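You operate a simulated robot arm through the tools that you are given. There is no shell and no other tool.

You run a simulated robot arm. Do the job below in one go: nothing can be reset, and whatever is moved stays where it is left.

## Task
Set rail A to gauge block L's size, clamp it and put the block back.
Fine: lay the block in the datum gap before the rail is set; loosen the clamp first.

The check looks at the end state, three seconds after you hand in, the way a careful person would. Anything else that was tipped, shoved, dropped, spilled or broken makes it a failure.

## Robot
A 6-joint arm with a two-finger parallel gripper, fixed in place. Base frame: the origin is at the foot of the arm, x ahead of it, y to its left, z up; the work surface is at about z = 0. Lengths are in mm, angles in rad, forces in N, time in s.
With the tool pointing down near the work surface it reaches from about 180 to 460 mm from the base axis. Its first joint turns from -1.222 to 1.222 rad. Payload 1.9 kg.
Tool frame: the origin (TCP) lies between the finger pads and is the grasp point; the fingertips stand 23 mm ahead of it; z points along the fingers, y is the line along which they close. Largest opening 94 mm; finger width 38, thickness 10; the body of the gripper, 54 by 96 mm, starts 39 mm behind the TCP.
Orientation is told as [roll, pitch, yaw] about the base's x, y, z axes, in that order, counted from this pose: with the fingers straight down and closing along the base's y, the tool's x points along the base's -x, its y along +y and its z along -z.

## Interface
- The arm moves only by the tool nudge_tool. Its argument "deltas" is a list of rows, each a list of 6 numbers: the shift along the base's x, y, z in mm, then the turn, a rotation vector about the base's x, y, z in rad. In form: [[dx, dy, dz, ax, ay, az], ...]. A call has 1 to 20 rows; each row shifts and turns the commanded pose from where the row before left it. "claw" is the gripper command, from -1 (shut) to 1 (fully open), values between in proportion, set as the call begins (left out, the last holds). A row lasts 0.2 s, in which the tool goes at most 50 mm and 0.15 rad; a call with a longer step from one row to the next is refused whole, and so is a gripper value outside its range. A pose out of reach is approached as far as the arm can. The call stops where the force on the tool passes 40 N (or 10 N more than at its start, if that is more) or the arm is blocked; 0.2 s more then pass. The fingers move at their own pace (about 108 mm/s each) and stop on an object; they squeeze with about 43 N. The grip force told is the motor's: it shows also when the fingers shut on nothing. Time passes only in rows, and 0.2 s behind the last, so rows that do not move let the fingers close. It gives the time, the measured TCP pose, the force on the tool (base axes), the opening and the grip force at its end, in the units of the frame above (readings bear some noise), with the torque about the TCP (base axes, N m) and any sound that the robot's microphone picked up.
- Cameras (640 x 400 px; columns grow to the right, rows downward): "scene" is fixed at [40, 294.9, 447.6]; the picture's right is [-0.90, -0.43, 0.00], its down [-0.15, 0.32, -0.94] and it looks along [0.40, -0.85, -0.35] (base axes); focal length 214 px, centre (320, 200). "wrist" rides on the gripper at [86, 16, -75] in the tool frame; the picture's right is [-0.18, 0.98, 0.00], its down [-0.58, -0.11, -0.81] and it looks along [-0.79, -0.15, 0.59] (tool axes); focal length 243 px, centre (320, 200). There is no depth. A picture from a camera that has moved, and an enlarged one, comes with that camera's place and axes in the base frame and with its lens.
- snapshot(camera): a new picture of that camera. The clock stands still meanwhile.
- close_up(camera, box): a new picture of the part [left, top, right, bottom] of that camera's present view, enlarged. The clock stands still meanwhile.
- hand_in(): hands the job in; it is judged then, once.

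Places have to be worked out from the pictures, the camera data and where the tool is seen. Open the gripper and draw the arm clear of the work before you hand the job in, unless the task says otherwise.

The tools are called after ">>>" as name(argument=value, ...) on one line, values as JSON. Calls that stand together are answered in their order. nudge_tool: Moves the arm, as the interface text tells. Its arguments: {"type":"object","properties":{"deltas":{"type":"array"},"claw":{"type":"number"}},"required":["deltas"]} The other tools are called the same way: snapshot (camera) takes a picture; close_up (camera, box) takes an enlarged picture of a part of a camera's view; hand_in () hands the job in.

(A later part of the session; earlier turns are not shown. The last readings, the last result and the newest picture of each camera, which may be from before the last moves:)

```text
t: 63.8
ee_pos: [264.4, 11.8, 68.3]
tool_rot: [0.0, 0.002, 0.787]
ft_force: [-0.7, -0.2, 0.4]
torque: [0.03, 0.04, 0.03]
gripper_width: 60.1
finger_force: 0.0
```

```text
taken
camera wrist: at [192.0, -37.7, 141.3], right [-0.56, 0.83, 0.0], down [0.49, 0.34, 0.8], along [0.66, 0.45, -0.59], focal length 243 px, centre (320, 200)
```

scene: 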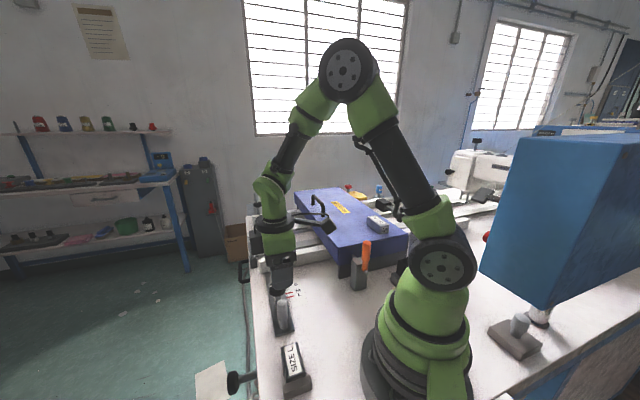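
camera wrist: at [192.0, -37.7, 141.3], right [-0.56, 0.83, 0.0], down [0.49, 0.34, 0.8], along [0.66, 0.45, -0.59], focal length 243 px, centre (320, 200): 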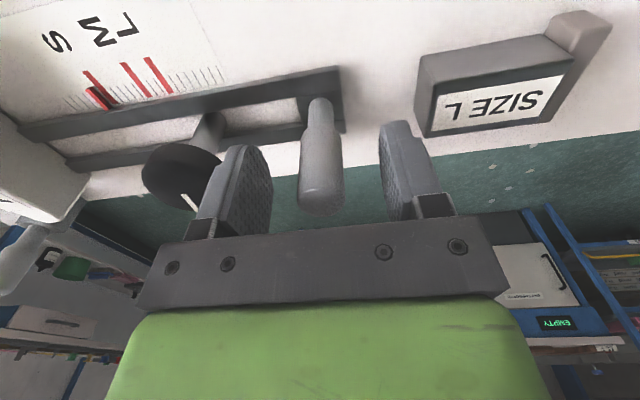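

The peg stands between the fingers, and the knob is clear of the left finger. I'll close on the peg.

>>> nudge_tool(deltas=[[0, 0, 0, 0, 0, 0], [0, 0, 0, 0, 0, 0], [0, 0, 0, 0, 0, 0]], claw=-1)

>>> snapshot(camera="wrist")

```text
t: 64.6
ee_pos: [264.8, 11.7, 68.4]
tool_rot: [0.001, 0.004, 0.785]
ft_force: [0.9, 4.3, -6.6]
torque: [0.09, -0.01, -0.05]
gripper_width: 21.6
finger_force: 45.3
```

```text
taken
camera wrist: at [191.9, -37.6, 141.4], right [-0.56, 0.83, 0.0], down [0.49, 0.34, 0.8], along [0.66, 0.45, -0.59], focal length 243 px, centre (320, 200)
```

wrist: 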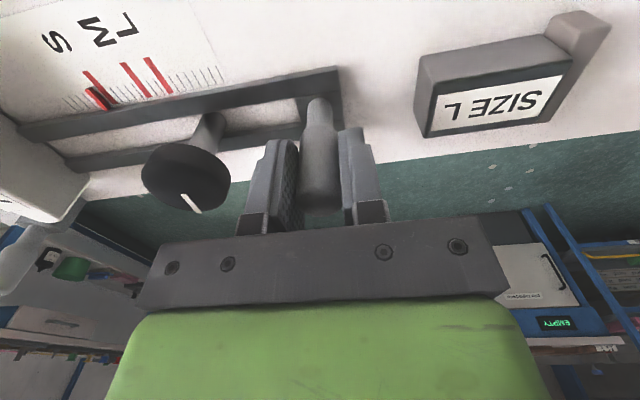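

Peg held (21.6 mm). I'll pull 4 mm along -p as a test of whether the clamp is loose.

>>> nudge_tool(deltas=[[-0.71, 0.71, 0, 0, 0, 0], [-0.71, 0.71, 0, 0, 0, 0], [-0.71, 0.71, 0, 0, 0, 0], [-0.71, 0.71, 0, 0, 0, 0], [0, 0, 0, 0, 0, 0]])

>>> close_up(camera="wrist", box=[30, 20, 350, 220])

```text
t: 65.8
ee_pos: [260.4, 13.8, 67.8]
tool_rot: [0.0, 0.001, 0.785]
ft_force: [2.9, -2.2, -27.3]
torque: [0.1, -0.17, 0.02]
gripper_width: 21.3
finger_force: 45.1
```

```text
2.00 times, centred on (190, 120) of wrist
camera zoom: at [189.2, -34.8, 141.5], right [-0.56, 0.83, 0.0], down [0.49, 0.34, 0.8], along [0.66, 0.45, -0.59], focal length 485 px, centre (580, 360)
```

zoom: 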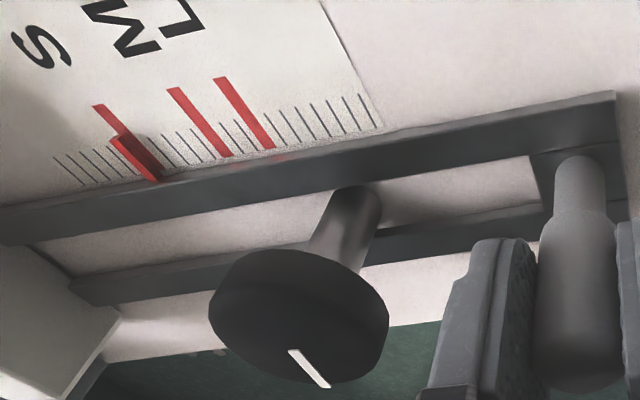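

The pointer has moved past S, so the clamp is loose and the slide friction is only a few newtons. I'll ease the z preload and pull a further 32 mm.

>>> nudge_tool(deltas=[[-1.41, 1.41, -0.6, 0, 0, 0], [-1.41, 1.41, 0, 0, 0, 0], [-1.41, 1.41, 0, 0, 0, 0], [-1.41, 1.41, 0, 0, 0, 0], [-1.41, 1.41, 0, 0, 0, 0], [-1.41, 1.41, 0, 0, 0, 0], [-1.41, 1.41, 0, 0, 0, 0], [-1.41, 1.41, 0, 0, 0, 0], [-1.41, 1.41, 0, 0, 0, 0], [-1.41, 1.41, 0, 0, 0, 0], [-1.41, 1.41, 0, 0, 0, 0], [-1.41, 1.41, 0, 0, 0, 0], [-1.41, 1.41, 0, 0, 0, 0], [-1.41, 1.41, 0, 0, 0, 0], [-1.41, 1.41, 0, 0, 0, 0], [-1.41, 1.41, 0, 0, 0, 0], [0, 0, 0, 0, 0, 0]])

>>> snapshot(camera="wrist")

>>> close_up(camera="scene", box=[250, 270, 346, 390])

```text
t: 69.4
ee_pos: [239.1, 36.5, 67.5]
tool_rot: [0.001, 0.001, 0.785]
ft_force: [-1.8, -4.6, -6.9]
torque: [-0.29, 0.32, 0.06]
gripper_width: 21.7
finger_force: 44.8
```

```text
taken
camera wrist: at [167.2, -12.5, 141.0], right [-0.57, 0.82, 0.0], down [0.49, 0.34, 0.81], along [0.66, 0.45, -0.59], focal length 243 px, centre (320, 200)
```

wrist: 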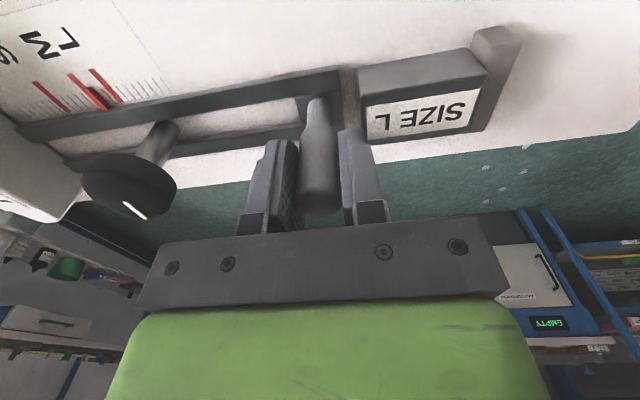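

```text
3.33 times, centred on (298, 330) of scene
camera zoom: at [40.0, 294.9, 447.6], right [-0.9, -0.43, 0.0], down [-0.15, 0.32, -0.94], along [0.4, -0.85, -0.35], focal length 715 px, centre (393, -233)
```

zoom: 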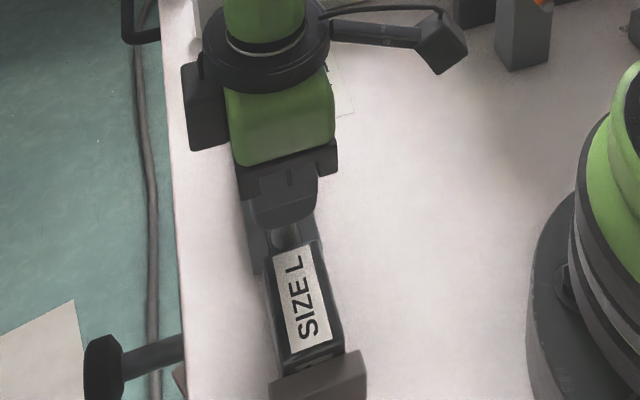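

The pointer is nearly at L and the tongue end is a few mm from the block. I'll go on in 1 mm steps and check force and picture.

>>> nudge_tool(deltas=[[-0.71, 0.71, 0, 0, 0, 0], [-0.71, 0.71, 0, 0, 0, 0], [-0.71, 0.71, 0, 0, 0, 0], [-0.71, 0.71, 0, 0, 0, 0], [0, 0, 0, 0, 0, 0]])

>>> close_up(camera="wrist", box=[20, 20, 180, 120])

>>> close_up(camera="wrist", box=[290, 20, 530, 170])

```text
t: 70.8
ee_pos: [236.6, 39.7, 67.5]
tool_rot: [0.001, 0.002, 0.786]
ft_force: [-1.3, -3.9, 5.2]
torque: [0.21, -0.25, 0.06]
gripper_width: 21.7
finger_force: 44.9
stopped in row 5: the force on the tool passed its limit at 40 N (the readings are from after the stop); the commanded pose is now the measured one
```

```text
4.00 times, centred on (100, 70) of wrist
camera zoom: at [164.0, -9.2, 140.9], right [-0.56, 0.83, 0.0], down [0.49, 0.34, 0.81], along [0.67, 0.45, -0.59], focal length 970 px, centre (1200, 720)
```

zoom: 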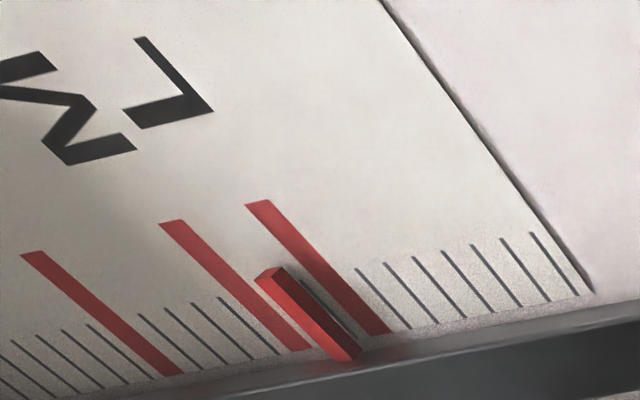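

```text
2.67 times, centred on (410, 95) of wrist
camera zoom: at [164.0, -9.2, 140.9], right [-0.56, 0.83, 0.0], down [0.49, 0.34, 0.81], along [0.67, 0.45, -0.59], focal length 647 px, centre (80, 480)
```

zoom: 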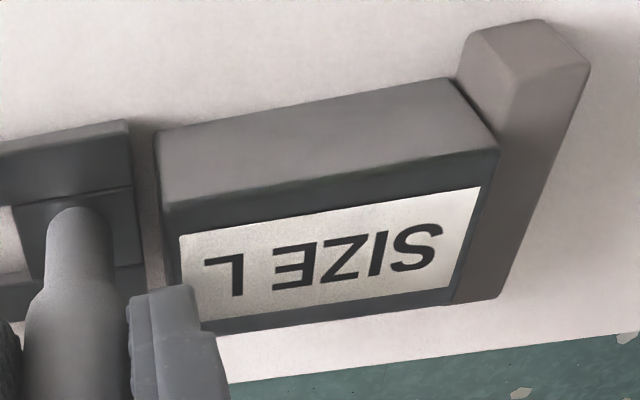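

The arm stopped on a 40 N spike though a gap of about 5 mm to the block remains and the readings relaxed afterwards. I'll try single 1 mm steps and look at the force direction.

>>> nudge_tool(deltas=[[-0.5, 0.5, 0, 0, 0, 0], [0, 0, 0, 0, 0, 0]])

>>> nudge_tool(deltas=[[-0.5, 0.5, 0, 0, 0, 0], [0, 0, 0, 0, 0, 0]])

```text
t: 71.4
ee_pos: [235.5, 41.2, 67.6]
tool_rot: [-0.001, 0.002, 0.784]
ft_force: [-4.3, -9.5, -1.9]
torque: [0.67, -0.85, 0.01]
gripper_width: 21.5
finger_force: 44.8
```

```text
t: 72.0
ee_pos: [235.4, 41.1, 68.0]
tool_rot: [0.0, 0.003, 0.784]
ft_force: [-2.0, -6.7, -1.4]
torque: [-0.32, 0.25, -0.13]
gripper_width: 21.7
finger_force: 44.8
```

The forces are small (about 4 N along p, -8 N along q), so the slide is still moving. I'll carry on in 0.7 mm steps with a slight q correction.

>>> nudge_tool(deltas=[[-0.65, 0.35, 0, 0, 0, 0], [0, 0, 0, 0, 0, 0]])

>>> nudge_tool(deltas=[[-0.5, 0.5, 0, 0, 0, 0], [0, 0, 0, 0, 0, 0]])

>>> close_up(camera="wrist", box=[290, 20, 530, 170])

```text
t: 72.6
ee_pos: [235.1, 41.3, 67.2]
tool_rot: [-0.002, 0.0, 0.787]
ft_force: [9.2, 4.3, -14.8]
torque: [0.02, 1.1, 0.02]
gripper_width: 21.7
finger_force: 44.6
```

```text
t: 73.2
ee_pos: [235.2, 41.9, 67.5]
tool_rot: [-0.002, -0.002, 0.787]
ft_force: [11.7, 5.6, -14.9]
torque: [0.33, 0.68, 0.1]
gripper_width: 21.7
finger_force: 45.3
```

```text
2.67 times, centred on (410, 95) of wrist
camera zoom: at [161.9, -7.3, 140.8], right [-0.57, 0.82, 0.0], down [0.49, 0.34, 0.81], along [0.67, 0.46, -0.59], focal length 647 px, centre (80, 480)
```

zoom: 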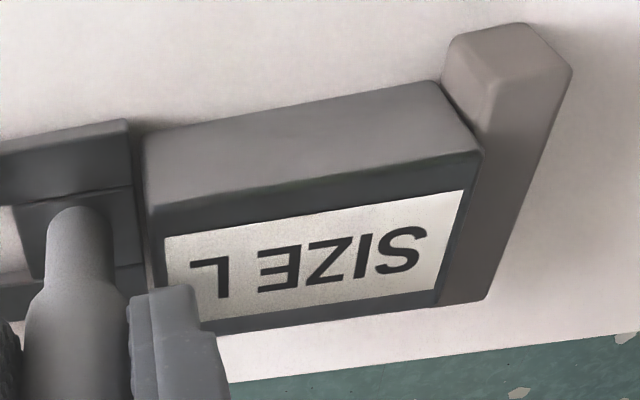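

The gap has closed to roughly 3 mm. Continuing in 0.7 mm steps.

>>> nudge_tool(deltas=[[-0.5, 0.5, 0, 0, 0, 0], [0, 0, 0, 0, 0, 0]])

>>> nudge_tool(deltas=[[-0.5, 0.5, 0, 0, 0, 0], [0, 0, 0, 0, 0, 0]])

>>> close_up(camera="wrist", box=[290, 20, 530, 170])

```text
t: 73.8
ee_pos: [235.9, 42.2, 66.5]
tool_rot: [-0.001, 0.002, 0.788]
ft_force: [17.7, 15.3, -22.4]
torque: [0.53, 0.56, -0.01]
gripper_width: 21.7
finger_force: 45.1
```

```text
t: 74.4
ee_pos: [233.3, 42.7, 67.4]
tool_rot: [-0.003, 0.0, 0.785]
ft_force: [13.8, 8.3, -2.1]
torque: [1.34, -0.41, 0.03]
gripper_width: 21.6
finger_force: 44.9
```

```text
2.67 times, centred on (410, 95) of wrist
camera zoom: at [161.0, -6.5, 140.8], right [-0.56, 0.83, 0.0], down [0.49, 0.34, 0.81], along [0.67, 0.45, -0.59], focal length 647 px, centre (80, 480)
```

zoom: 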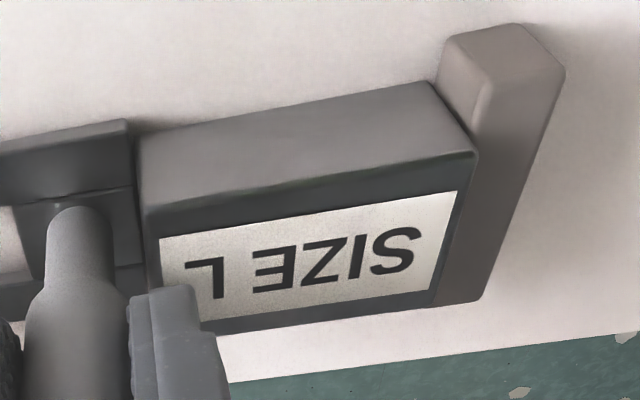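

Now about 1.5–2 mm remain. Smaller steps, with a small +q correction for the sideways load.

>>> nudge_tool(deltas=[[-0.2, 0.5, 0, 0, 0, 0], [0, 0, 0, 0, 0, 0]])

>>> nudge_tool(deltas=[[-0.35, 0.35, 0, 0, 0, 0], [0, 0, 0, 0, 0, 0]])

>>> nudge_tool(deltas=[[-0.35, 0.35, 0, 0, 0, 0], [0, 0, 0, 0, 0, 0]])

>>> close_up(camera="wrist", box=[290, 20, 530, 170])

```text
t: 75.0
ee_pos: [233.0, 42.8, 67.4]
tool_rot: [-0.002, 0.0, 0.785]
ft_force: [13.5, 7.9, 27.6]
torque: [0.62, 0.34, 0.02]
gripper_width: 21.8
finger_force: 45.0
```

```text
t: 75.7
ee_pos: [231.9, 43.5, 67.5]
tool_rot: [-0.001, 0.002, 0.784]
ft_force: [0.2, 1.4, 4.4]
torque: [0.71, 0.18, -0.01]
gripper_width: 21.5
finger_force: 45.2
stopped in row 2: the force on the tool passed its limit at 43 N (the readings are from after the stop); the commanded pose is now the measured one
```

```text
t: 76.2
ee_pos: [233.0, 44.0, 67.0]
tool_rot: [-0.002, 0.001, 0.784]
ft_force: [-0.3, -18.2, 1.3]
torque: [0.45, -0.53, 0.11]
gripper_width: 21.5
finger_force: 45.2
```

```text
2.67 times, centred on (410, 95) of wrist
camera zoom: at [160.2, -5.6, 140.9], right [-0.56, 0.83, 0.0], down [0.49, 0.33, 0.81], along [0.67, 0.45, -0.59], focal length 647 px, centre (80, 480)
```

zoom: 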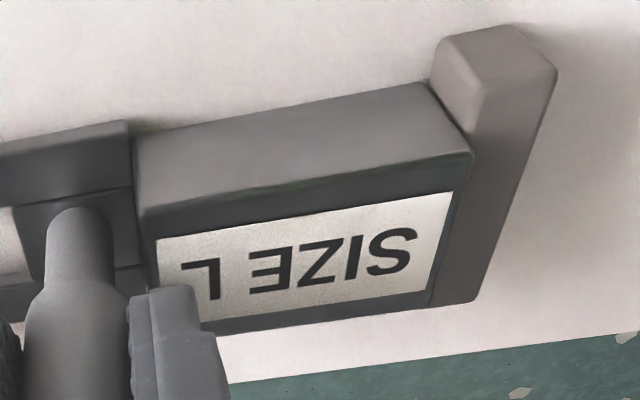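

The tongue is now touching or nearly touching the block (p force ≈ +13 N). One more small step to confirm contact.

>>> nudge_tool(deltas=[[-0.25, 0.25, 0, 0, 0, 0], [0, 0, 0, 0, 0, 0]])

>>> close_up(camera="wrist", box=[320, 50, 400, 100])

>>> close_up(camera="wrist", box=[430, 20, 510, 140])

>>> close_up(camera="wrist", box=[20, 20, 180, 120])

```text
t: 77.0
ee_pos: [232.6, 43.5, 67.6]
tool_rot: [-0.001, -0.001, 0.783]
ft_force: [2.5, -2.1, 2.5]
torque: [0.45, 0.42, 0.09]
gripper_width: 21.7
finger_force: 45.1
stopped in row 2: the force on the tool passed its limit at 41 N (the readings are from after the stop); the commanded pose is now the measured one
```

```text
8.00 times, centred on (360, 75) of wrist
camera zoom: at [160.0, -5.5, 140.7], right [-0.56, 0.83, 0.0], down [0.49, 0.33, 0.81], along [0.67, 0.45, -0.59], focal length 1941 px, centre (0, 1200)
```

zoom: 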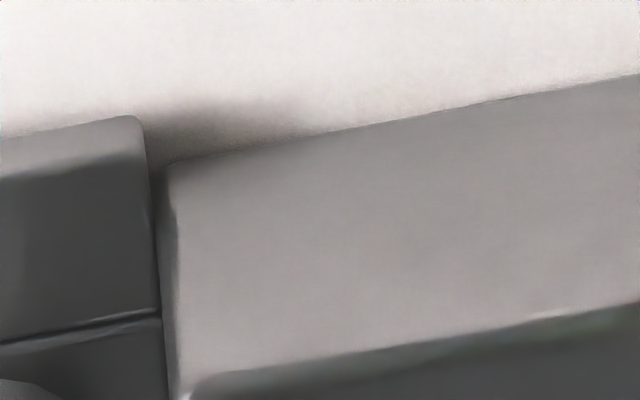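

```text
3.33 times, centred on (470, 80) of wrist
camera zoom: at [160.0, -5.5, 140.7], right [-0.56, 0.83, 0.0], down [0.49, 0.33, 0.81], along [0.67, 0.45, -0.59], focal length 809 px, centre (-180, 600)
```

zoom: 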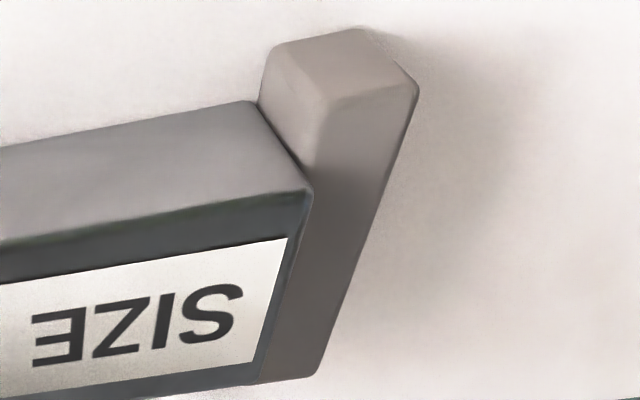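

```text
4.00 times, centred on (100, 70) of wrist
camera zoom: at [160.0, -5.5, 140.7], right [-0.56, 0.83, 0.0], down [0.49, 0.33, 0.81], along [0.67, 0.45, -0.59], focal length 970 px, centre (1200, 720)
```

zoom: 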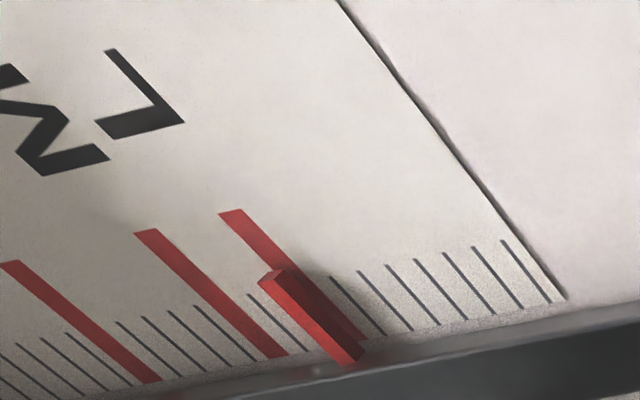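

The pointer overlaps the L mark and the force now rises steeply with tiny steps, so the tongue, block and datum bar are in contact. I'll make one tiny further push to confirm the force is along p.

>>> nudge_tool(deltas=[[-0.15, 0.15, 0, 0, 0, 0], [0, 0, 0, 0, 0, 0]])

>>> nudge_tool(deltas=[[-0.15, 0.15, 0, 0, 0, 0], [0, 0, 0, 0, 0, 0]])

```text
t: 77.6
ee_pos: [232.5, 43.4, 67.2]
tool_rot: [-0.001, 0.0, 0.781]
ft_force: [4.0, -27.0, 9.1]
torque: [0.7, 0.06, 0.15]
gripper_width: 21.9
finger_force: 44.3
```

```text
t: 78.2
ee_pos: [233.1, 43.3, 67.2]
tool_rot: [-0.002, 0.0, 0.78]
ft_force: [3.2, -34.2, 13.3]
torque: [0.73, -0.04, -0.06]
gripper_width: 21.6
finger_force: 45.5
```

The tongue presses on the block with about 26 N along p, so the rail is set to the block. I'll release the peg gently and rise.

>>> nudge_tool(deltas=[[0, 0, 0, 0, 0, 0], [0, 0, 0, 0, 0, 0]], claw=-0.2)

>>> close_up(camera="wrist", box=[290, 20, 530, 170])

>>> close_up(camera="wrist", box=[20, 20, 180, 120])

```text
t: 78.8
ee_pos: [232.1, 43.5, 66.4]
tool_rot: [-0.003, -0.001, 0.781]
ft_force: [0.5, 0.8, 0.0]
torque: [-0.04, -0.02, 0.03]
gripper_width: 37.6
finger_force: 0.0
```

```text
2.67 times, centred on (410, 95) of wrist
camera zoom: at [160.1, -5.0, 140.5], right [-0.56, 0.83, 0.0], down [0.49, 0.33, 0.81], along [0.67, 0.45, -0.59], focal length 647 px, centre (80, 480)
```

zoom: 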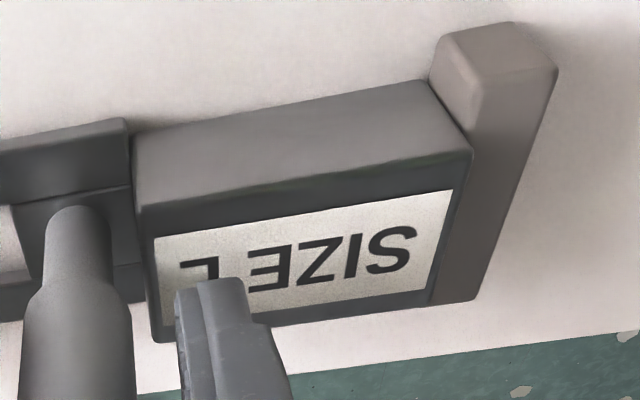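

```text
4.00 times, centred on (100, 70) of wrist
camera zoom: at [160.1, -5.0, 140.5], right [-0.56, 0.83, 0.0], down [0.49, 0.33, 0.81], along [0.67, 0.45, -0.59], focal length 970 px, centre (1200, 720)
```

zoom: 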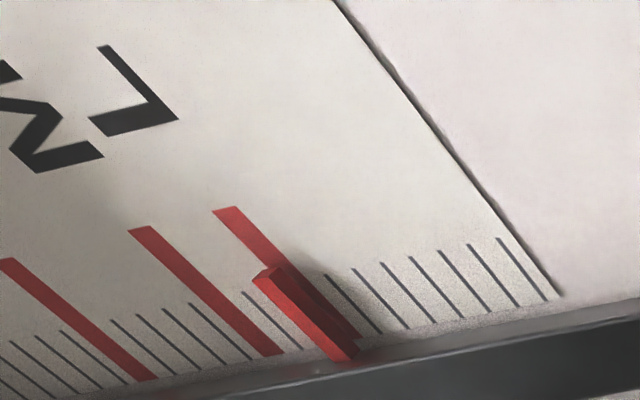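

The rail stayed put with the tongue against the block. I'll rise clear of the peg and go above the clamp knob.

>>> nudge_tool(deltas=[[0, 0, 10, 0, 0, 0], [0, 0, 25, 0, 0, 0], [0, 0, 30, 0, 0, 0], [0, 0, 25, 0, 0, 0], [0, 0, 0, 0, 0, 0]], claw=0.28)

>>> snapshot(camera="wrist")

>>> close_up(camera="scene", box=[250, 270, 346, 390])

>>> close_up(camera="scene", box=[260, 310, 324, 350])

```text
t: 80.0
ee_pos: [232.2, 42.0, 158.0]
tool_rot: [-0.002, -0.002, 0.78]
ft_force: [0.8, -0.3, 0.0]
torque: [0.02, 0.02, -0.01]
gripper_width: 60.0
finger_force: 0.0
```

```text
taken
camera wrist: at [159.7, -7.2, 232.1], right [-0.56, 0.83, 0.0], down [0.49, 0.33, 0.81], along [0.67, 0.45, -0.59], focal length 243 px, centre (320, 200)
```

wrist: 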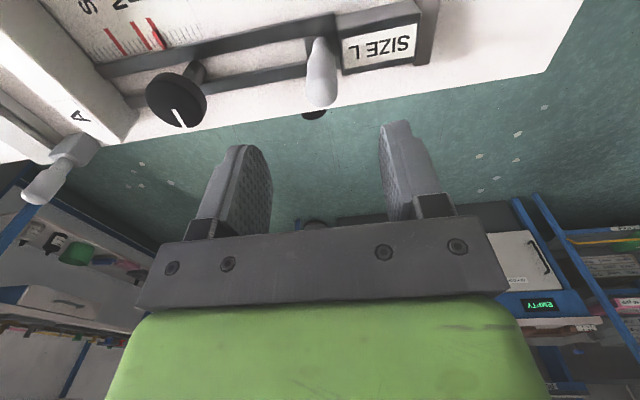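

```text
3.33 times, centred on (298, 330) of scene
camera zoom: at [40.0, 294.9, 447.6], right [-0.9, -0.43, 0.0], down [-0.15, 0.32, -0.94], along [0.4, -0.85, -0.35], focal length 715 px, centre (393, -233)
```

zoom: 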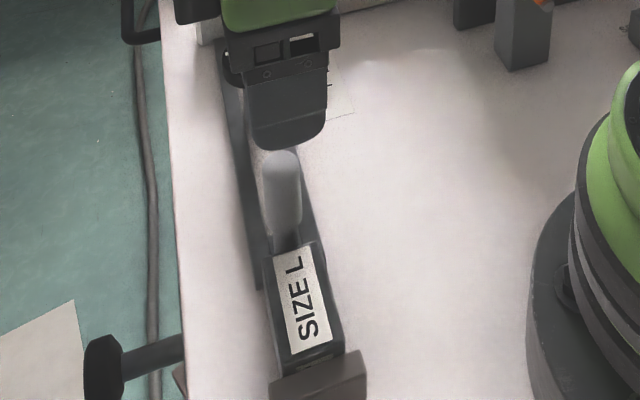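

```text
10.00 times, centred on (292, 330) of scene
camera zoom: at [40.0, 294.9, 447.6], right [-0.9, -0.43, 0.0], down [-0.15, 0.32, -0.94], along [0.4, -0.85, -0.35], focal length 2145 px, centre (600, -1100)
```

zoom: 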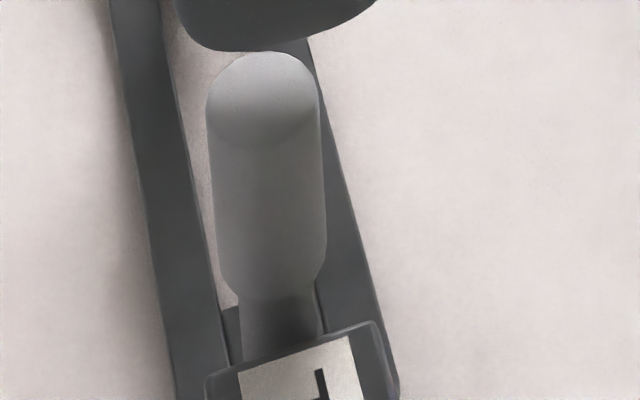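

I'll check both contacts (tongue–block and block–datum bar) from this view before clamping.

>>> close_up(camera="wrist", box=[320, 10, 448, 90])

>>> close_up(camera="wrist", box=[80, 0, 240, 130])

>>> close_up(camera="scene", box=[270, 360, 318, 400])

```text
5.00 times, centred on (384, 50) of wrist
camera zoom: at [159.7, -7.2, 232.1], right [-0.56, 0.83, 0.0], down [0.49, 0.33, 0.81], along [0.67, 0.45, -0.59], focal length 1213 px, centre (0, 950)
```

zoom: 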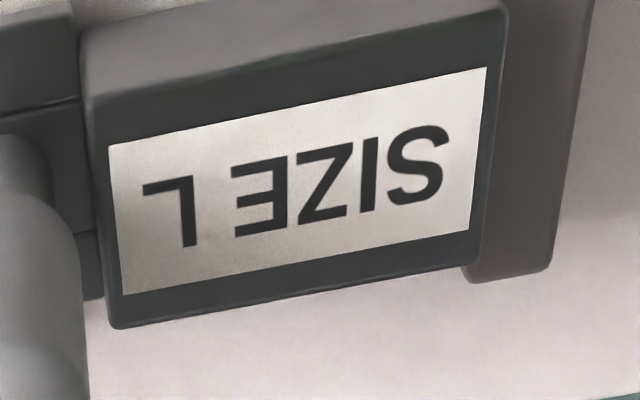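

```text
3.08 times, centred on (160, 65) of wrist
camera zoom: at [159.7, -7.2, 232.1], right [-0.56, 0.83, 0.0], down [0.49, 0.33, 0.81], along [0.67, 0.45, -0.59], focal length 746 px, centre (812, 615)
```

zoom: 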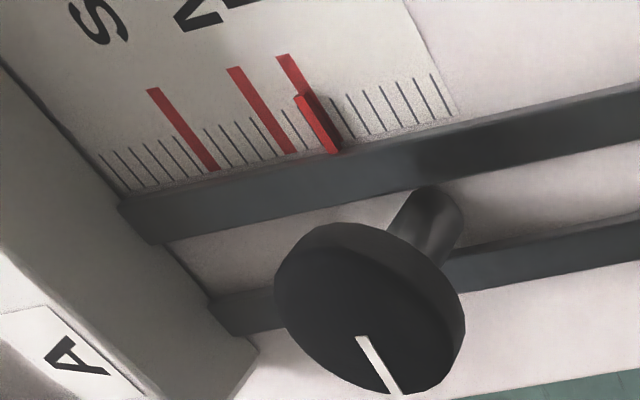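

```text
10.00 times, centred on (294, 380) of scene
camera zoom: at [40.0, 294.9, 447.6], right [-0.9, -0.43, 0.0], down [-0.15, 0.32, -0.94], along [0.4, -0.85, -0.35], focal length 2145 px, centre (580, -1600)
```

zoom: 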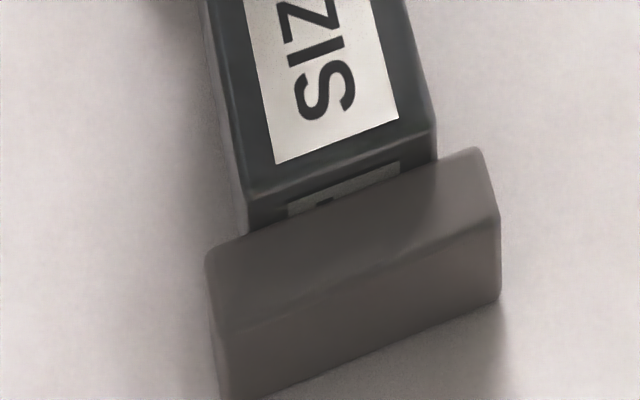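

From here the pointer is right on the L mark and both contacts look closed. I'll move over the knob axis and look.

>>> nudge_tool(deltas=[[16.7, -16.8, 0, 0, 0, 0.005], [16.7, -16.8, 0, 0, 0, 0], [16.7, -16.8, 0, 0, 0, 0], [16.6, -16.8, 0, 0, 0, 0], [16.6, -17, 0, 0, 0, 0], [0, 0, -30, 0, 0, 0], [0, 0, -20, 0, 0, 0], [0, 0, 0, 0, 0, 0]])

>>> snapshot(camera="wrist")

>>> close_up(camera="wrist", box=[240, 70, 400, 170])

```text
t: 81.8
ee_pos: [316.3, -42.6, 108.5]
tool_rot: [-0.002, 0.0, 0.786]
ft_force: [0.4, -0.2, 0.0]
torque: [0.0, -0.02, 0.02]
gripper_width: 60.2
finger_force: 0.1
```

```text
taken
camera wrist: at [243.3, -91.2, 180.9], right [-0.57, 0.82, 0.0], down [0.49, 0.34, 0.81], along [0.67, 0.46, -0.59], focal length 243 px, centre (320, 200)
```

wrist: 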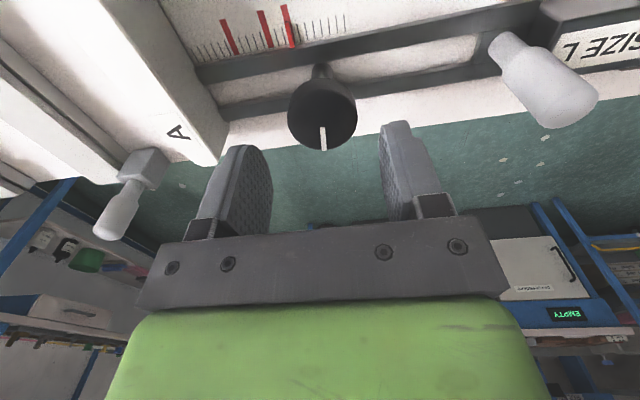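

```text
4.00 times, centred on (320, 120) of wrist
camera zoom: at [243.3, -91.2, 180.9], right [-0.57, 0.82, 0.0], down [0.49, 0.34, 0.81], along [0.67, 0.46, -0.59], focal length 970 px, centre (320, 520)
```

zoom: 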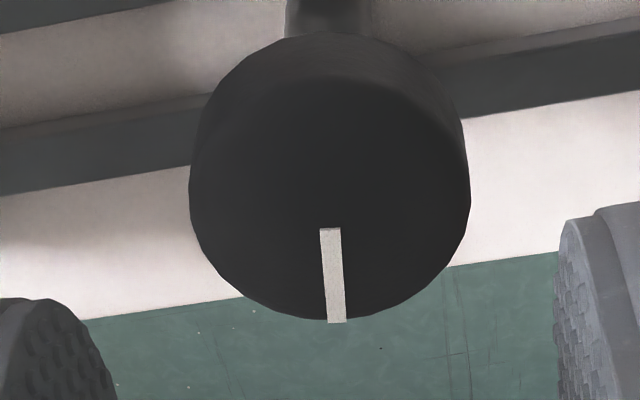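

The pointer overlays L exactly in this square-on view. The knob is 1.3 mm toward -p of the axis, so I'll correct that and descend to z≈57.

>>> nudge_tool(deltas=[[-0.9, 0.9, -15, 0, 0, 0], [0, 0, -15, 0, 0, 0], [0, 0, -12, 0, 0, 0], [0, 0, -9, 0, 0, 0], [0, 0, 0, 0, 0, 0]])

>>> close_up(camera="wrist", box=[240, 110, 400, 230])

```text
t: 83.0
ee_pos: [315.1, -39.5, 57.2]
tool_rot: [-0.003, 0.0, 0.787]
ft_force: [-0.4, 0.7, 0.5]
torque: [-0.04, 0.01, -0.01]
gripper_width: 60.3
finger_force: 0.0
```

```text
3.33 times, centred on (320, 170) of wrist
camera zoom: at [241.7, -89.0, 130.1], right [-0.57, 0.82, 0.0], down [0.49, 0.34, 0.81], along [0.67, 0.46, -0.59], focal length 809 px, centre (320, 300)
```

zoom: 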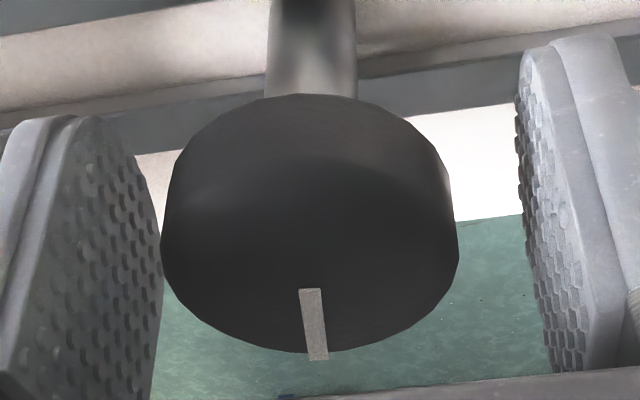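

At grip height the knob appears about 1.7 mm toward +p compared with the earlier centred grip, so I'll correct that before closing.

>>> nudge_tool(deltas=[[1.15, -1.15, 0, 0, 0, 0], [0, 0, 0, 0, 0, 0]])

>>> nudge_tool(deltas=[[0, 0, 0, 0, 0, 0], [0, 0, 0, 0, 0, 0], [0, 0, 0, 0, 0, 0]], claw=-1)

```text
t: 83.6
ee_pos: [315.6, -40.1, 57.0]
tool_rot: [-0.003, -0.001, 0.787]
ft_force: [0.7, -1.0, 1.7]
torque: [-0.02, 0.0, -0.02]
gripper_width: 60.4
finger_force: 0.0
```

```text
t: 84.4
ee_pos: [315.9, -40.0, 56.6]
tool_rot: [-0.002, 0.001, 0.787]
ft_force: [1.2, 2.3, 0.4]
torque: [0.1, 0.24, 0.04]
gripper_width: 41.3
finger_force: 45.2
```

A well-centred grip: forces are only 1–2 N. Now I turn clockwise, in chunks, to tighten.

>>> nudge_tool(deltas=[[0, 0, 0, 0, 0, -0.1], [0, 0, 0, 0, 0, -0.1], [0, 0, 0, 0, 0, -0.1], [0, 0, 0, 0, 0, -0.1], [0, 0, 0, 0, 0, 0]])

>>> close_up(camera="wrist", box=[240, 110, 400, 230])

```text
t: 85.6
ee_pos: [314.0, -39.9, 57.2]
tool_rot: [-0.004, 0.004, 0.385]
ft_force: [-21.4, 5.1, 25.0]
torque: [0.24, 0.3, 0.07]
gripper_width: 41.8
finger_force: 45.0
```

```text
3.33 times, centred on (320, 170) of wrist
camera zoom: at [229.7, -57.4, 129.9], right [-0.2, 0.98, 0.0], down [0.58, 0.12, 0.81], along [0.79, 0.16, -0.59], focal length 809 px, centre (320, 300)
```

zoom: 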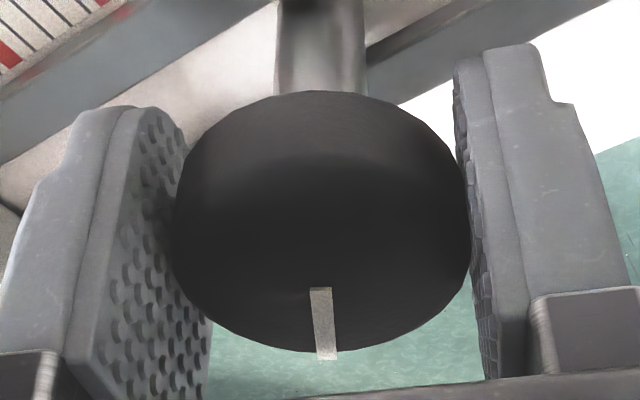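

The knob turns with the gripper. I'll relieve the small loads and continue clockwise.

>>> nudge_tool(deltas=[[-0.4, 0.1, 0.5, 0, 0, 0], [0, 0, 0, 0, 0, -0.1], [0, 0, 0, 0, 0, -0.1], [0, 0, 0, 0, 0, -0.1], [0, 0, 0, 0, 0, -0.1], [0, 0, 0, 0, 0, 0]])

>>> close_up(camera="wrist", box=[240, 110, 400, 230])

```text
t: 87.0
ee_pos: [315.2, -40.0, 57.1]
tool_rot: [-0.001, 0.0, -0.016]
ft_force: [1.7, 1.5, -4.8]
torque: [-0.07, 0.33, 0.04]
gripper_width: 41.5
finger_force: 44.8
stopped in row 6: the force on the tool passed its limit at 44 N (the readings are from after the stop); the commanded pose is now the measured one
```

```text
3.33 times, centred on (320, 170) of wrist
camera zoom: at [229.6, -22.4, 130.2], right [0.2, 0.98, 0.0], down [0.58, -0.12, 0.81], along [0.79, -0.16, -0.59], focal length 809 px, centre (320, 300)
```

zoom: 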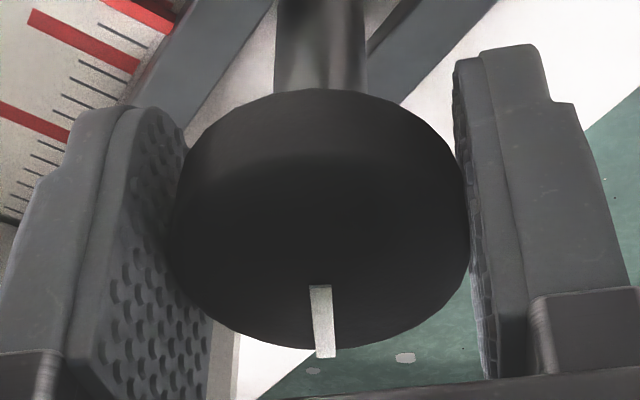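

Knob has followed for 0.8 rad; the stop just relaxed the side load. Continuing.

>>> nudge_tool(deltas=[[0, 0, 0, 0, 0, -0.1], [0, 0, 0, 0, 0, -0.1], [0, 0, 0, 0, 0, -0.1], [0, 0, 0, 0, 0, 0]])

>>> close_up(camera="wrist", box=[240, 110, 400, 230])

```text
t: 88.0
ee_pos: [315.6, -39.6, 57.1]
tool_rot: [-0.003, -0.001, -0.315]
ft_force: [2.2, 17.7, -9.1]
torque: [-0.3, -1.11, 0.09]
gripper_width: 41.3
finger_force: 44.9
```

```text
3.33 times, centred on (320, 170) of wrist
camera zoom: at [238.6, 2.4, 130.2], right [0.48, 0.88, 0.0], down [0.52, -0.28, 0.81], along [0.71, -0.39, -0.59], focal length 809 px, centre (320, 300)
```

zoom: 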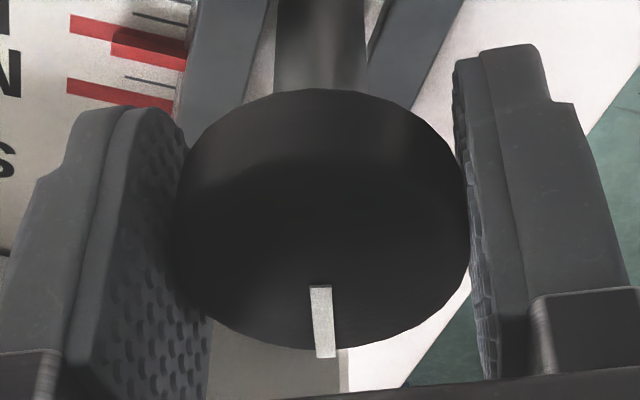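

1.1 rad done, still easy. Continuing toward the original mark direction.

>>> nudge_tool(deltas=[[0.1, 0.3, -0.2, 0, 0, 0], [0, 0, 0, 0, 0, -0.1], [0, 0, 0, 0, 0, -0.1], [0, 0, 0, 0, 0, -0.1], [0, 0, 0, 0, 0, 0]])

>>> close_up(camera="wrist", box=[240, 110, 400, 230])

```text
t: 89.2
ee_pos: [315.0, -40.8, 55.5]
tool_rot: [0.0, 0.001, -0.616]
ft_force: [-5.5, -9.1, 20.9]
torque: [0.34, 0.89, -0.01]
gripper_width: 41.2
finger_force: 44.8
```

```text
3.33 times, centred on (320, 170) of wrist
camera zoom: at [254.8, 23.6, 130.2], right [0.72, 0.7, 0.0], down [0.41, -0.42, 0.81], along [0.56, -0.58, -0.59], focal length 809 px, centre (320, 300)
```

zoom: 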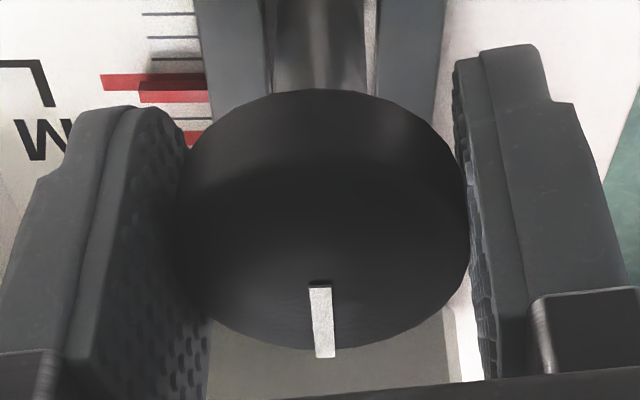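

1.4 rad done, with the pointer still on L. Continuing in smaller steps and watching for slip or a torque rise.

>>> nudge_tool(deltas=[[0, 0, 0.3, 0, 0, -0.05], [0, 0, 0, 0, 0, -0.05], [0, 0, 0, 0, 0, -0.05], [0, 0, 0, 0, 0, 0]])

>>> close_up(camera="wrist", box=[240, 110, 400, 230])

```text
t: 90.2
ee_pos: [315.9, -38.9, 57.4]
tool_rot: [-0.002, 0.001, -0.764]
ft_force: [2.1, 1.3, -16.5]
torque: [-0.38, -0.28, 0.6]
gripper_width: 42.1
finger_force: 44.9
```

```text
3.33 times, centred on (320, 170) of wrist
camera zoom: at [264.5, 32.2, 130.3], right [0.81, 0.58, 0.0], down [0.35, -0.48, 0.81], along [0.47, -0.66, -0.59], focal length 809 px, centre (320, 300)
```

zoom: 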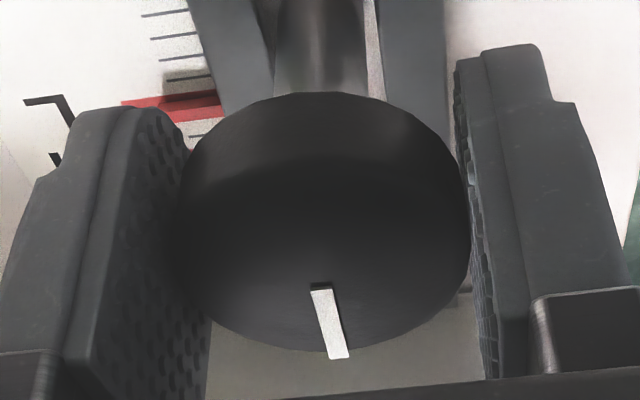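

The torque rose to 0.6 Nm and the mark begins to lag, so the knob has come up tight. I'll add a little more turn to make sure it is fully home.

>>> nudge_tool(deltas=[[0, 0, -0.2, 0, 0, -0.05], [0, 0, 0, 0, 0, -0.05], [0, 0, 0, 0, 0, 0]])

>>> close_up(camera="wrist", box=[240, 110, 400, 230])

```text
t: 91.0
ee_pos: [316.5, -39.7, 58.0]
tool_rot: [-0.002, 0.0, -0.866]
ft_force: [-1.0, -1.1, 5.6]
torque: [0.01, 0.15, 0.16]
gripper_width: 41.9
finger_force: 45.3
```

```text
3.33 times, centred on (320, 170) of wrist
camera zoom: at [272.2, 36.7, 130.6], right [0.87, 0.5, 0.0], down [0.29, -0.51, 0.81], along [0.4, -0.7, -0.59], focal length 809 px, centre (320, 300)
```

zoom: 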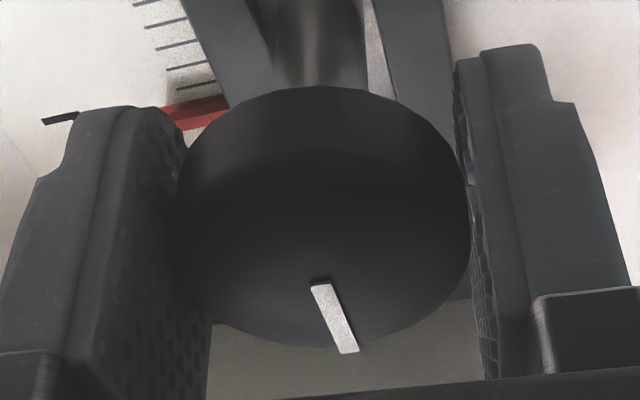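

The mark is back exactly along +p (-45°), its original clamped direction, and the fingers just slip on it: the clamp is tight. I'll release the knob and rise.

>>> nudge_tool(deltas=[[0, 0, 0, 0, 0, 0], [0, 0, 0, 0, 0, 0], [0, 0, 20, 0, 0, 0], [0, 0, 30, 0, 0, 0], [0, 0, 40, 0, 0, 0], [0, 0, 0, 0, 0, 0]], claw=0.28)

>>> snapshot(camera="wrist")

>>> close_up(camera="wrist", box=[220, 0, 420, 125])

>>> close_up(camera="scene", box=[250, 270, 346, 390])

```text
t: 92.4
ee_pos: [317.2, -39.9, 148.8]
tool_rot: [0.0, -0.001, -0.862]
ft_force: [-0.3, 0.1, 0.1]
torque: [0.01, -0.03, -0.01]
gripper_width: 60.2
finger_force: 0.0
```

```text
taken
camera wrist: at [273.4, 37.3, 222.2], right [0.87, 0.5, 0.0], down [0.3, -0.51, 0.81], along [0.4, -0.7, -0.59], focal length 243 px, centre (320, 200)
```

wrist: 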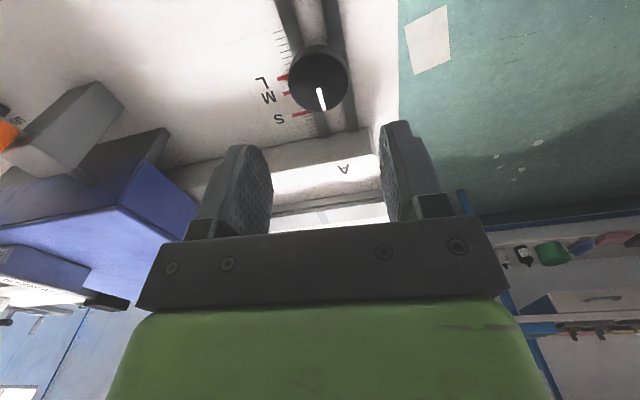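

```text
3.20 times, centred on (320, 62) of wrist
camera zoom: at [273.4, 37.3, 222.2], right [0.87, 0.5, 0.0], down [0.3, -0.51, 0.81], along [0.4, -0.7, -0.59], focal length 776 px, centre (320, 640)
```

zoom: 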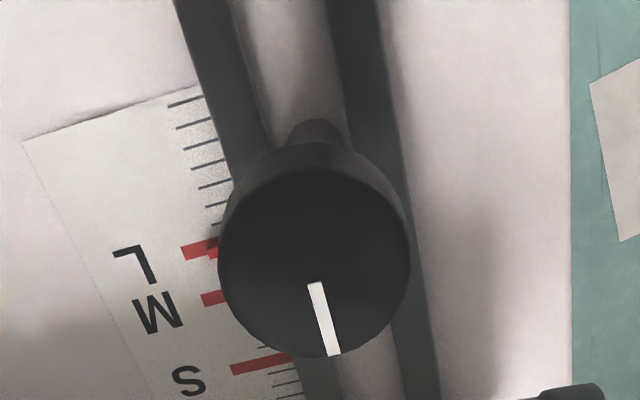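

```text
3.33 times, centred on (298, 330) of scene
camera zoom: at [40.0, 294.9, 447.6], right [-0.9, -0.43, 0.0], down [-0.15, 0.32, -0.94], along [0.4, -0.85, -0.35], focal length 715 px, centre (393, -233)
```

zoom: 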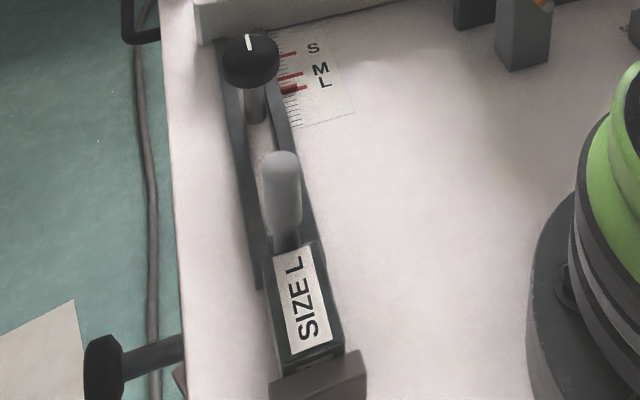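

The clamp is tight with the pointer on L. Now I fetch the block: I'll go above it, taking a grip point about 4 mm toward the datum bar to keep the gripper body clear of the peg.

>>> nudge_tool(deltas=[[-14.5, 14.3, 2, 0, 0, 0.0385], [-14.5, 14.3, 2, 0, 0, 0.0385], [-14.5, 14.3, 0, 0, 0, 0], [-14.5, 14.3, 0, 0, 0, 0], [-14.5, 14.3, 0, 0, 0, 0], [-14.5, 14.3, 0, 0, 0, 0], [-14.5, 14.3, 0, 0, 0, 0], [-15, 14.1, 0, 0, 0, 0], [0, 0, 0, 0, 0, 0]])

>>> snapshot(camera="wrist")

>>> close_up(camera="wrist", box=[220, 0, 420, 125])

```text
t: 94.4
ee_pos: [199.9, 73.8, 148.6]
tool_rot: [-0.001, 0.0, -0.786]
ft_force: [0.0, -0.6, 0.4]
torque: [-0.01, -0.03, 0.04]
gripper_width: 60.3
finger_force: 0.0
```

```text
taken
camera wrist: at [150.5, 147.1, 222.8], right [0.83, 0.56, 0.0], down [0.34, -0.49, 0.81], along [0.45, -0.67, -0.59], focal length 243 px, centre (320, 200)
```

wrist: 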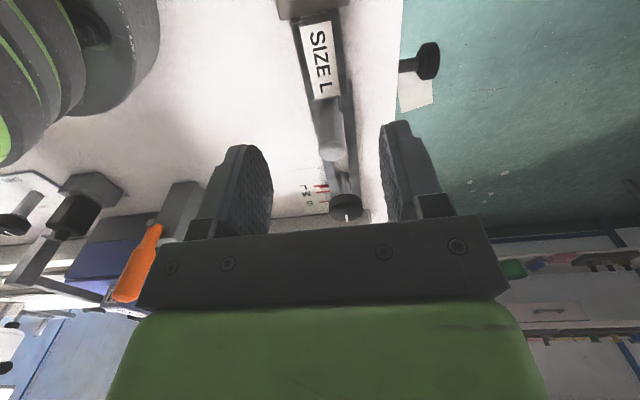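

```text
3.20 times, centred on (320, 62) of wrist
camera zoom: at [150.5, 147.1, 222.8], right [0.83, 0.56, 0.0], down [0.34, -0.49, 0.81], along [0.45, -0.67, -0.59], focal length 776 px, centre (320, 640)
```

zoom: 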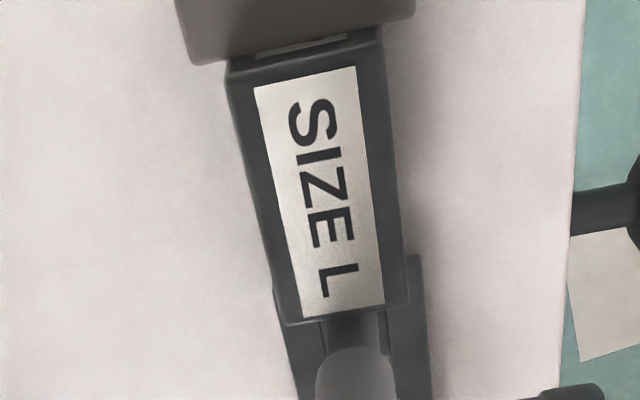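

The block's true height comes out near 25 mm (top z≈25), its centre at about p=90, q=195. I'll shift +1 mm in q and descend to z≈70, then look.

>>> nudge_tool(deltas=[[0.7, 0.7, -25, 0, 0, 0], [0, 0, -25, 0, 0, 0], [0, 0, -20, 0, 0, 0], [0, 0, -9, 0, 0, 0], [0, 0, 0, 0, 0, 0]])

>>> snapshot(camera="wrist")

>>> close_up(camera="scene", box=[240, 270, 352, 390])

```text
t: 95.6
ee_pos: [199.4, 76.3, 71.5]
tool_rot: [-0.002, 0.001, -0.786]
ft_force: [-0.7, -0.3, -0.4]
torque: [0.0, 0.01, 0.03]
gripper_width: 60.3
finger_force: 0.1
```

```text
taken
camera wrist: at [150.7, 148.3, 145.1], right [0.83, 0.56, 0.0], down [0.34, -0.49, 0.81], along [0.45, -0.67, -0.59], focal length 243 px, centre (320, 200)
```

wrist: 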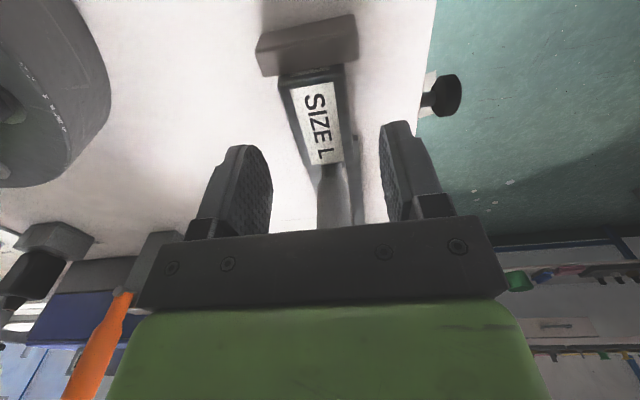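

```text
3.33 times, centred on (296, 330) of scene
camera zoom: at [40.0, 294.9, 447.6], right [-0.9, -0.43, 0.0], down [-0.15, 0.32, -0.94], along [0.4, -0.85, -0.35], focal length 715 px, centre (400, -233)
```

zoom: 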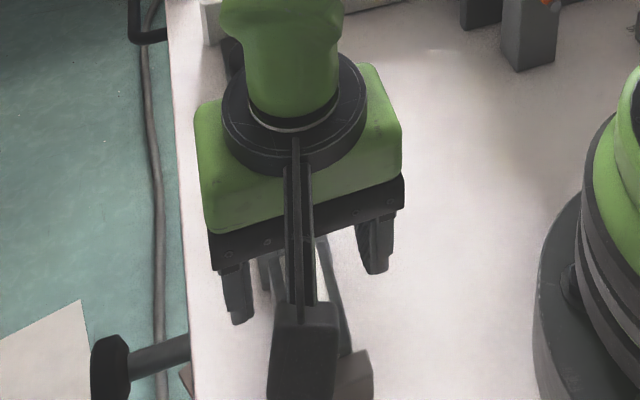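

The block lies centred between the fingers, and the peg is about 45 mm from the TCP (body margin ≈7 mm). I'll descend to z≈28.

>>> nudge_tool(deltas=[[0, 0, -10, 0, 0, 0], [0, 0, -10, 0, 0, 0], [0, 0, -10, 0, 0, 0], [0, 0, -8, 0, 0, 0], [0, 0, -4, 0, 0, 0], [0, 0, 0, 0, 0, 0]])

>>> snapshot(camera="wrist")

```text
t: 96.6
ee_pos: [201.4, 73.9, 36.8]
tool_rot: [0.0, -0.003, -0.788]
ft_force: [-3.2, -1.6, 17.1]
torque: [-0.39, -0.66, -0.19]
gripper_width: 60.3
finger_force: 0.2
stopped in row 5: the force on the tool passed its limit at 90 N (the readings are from after the stop); the commanded pose is now the measured one
```

```text
taken
camera wrist: at [151.5, 147.5, 110.2], right [0.83, 0.56, 0.0], down [0.33, -0.49, 0.81], along [0.45, -0.67, -0.59], focal length 243 px, centre (320, 200)
```

wrist: 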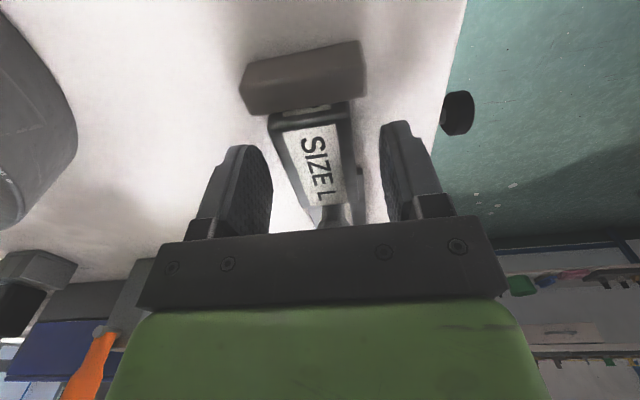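

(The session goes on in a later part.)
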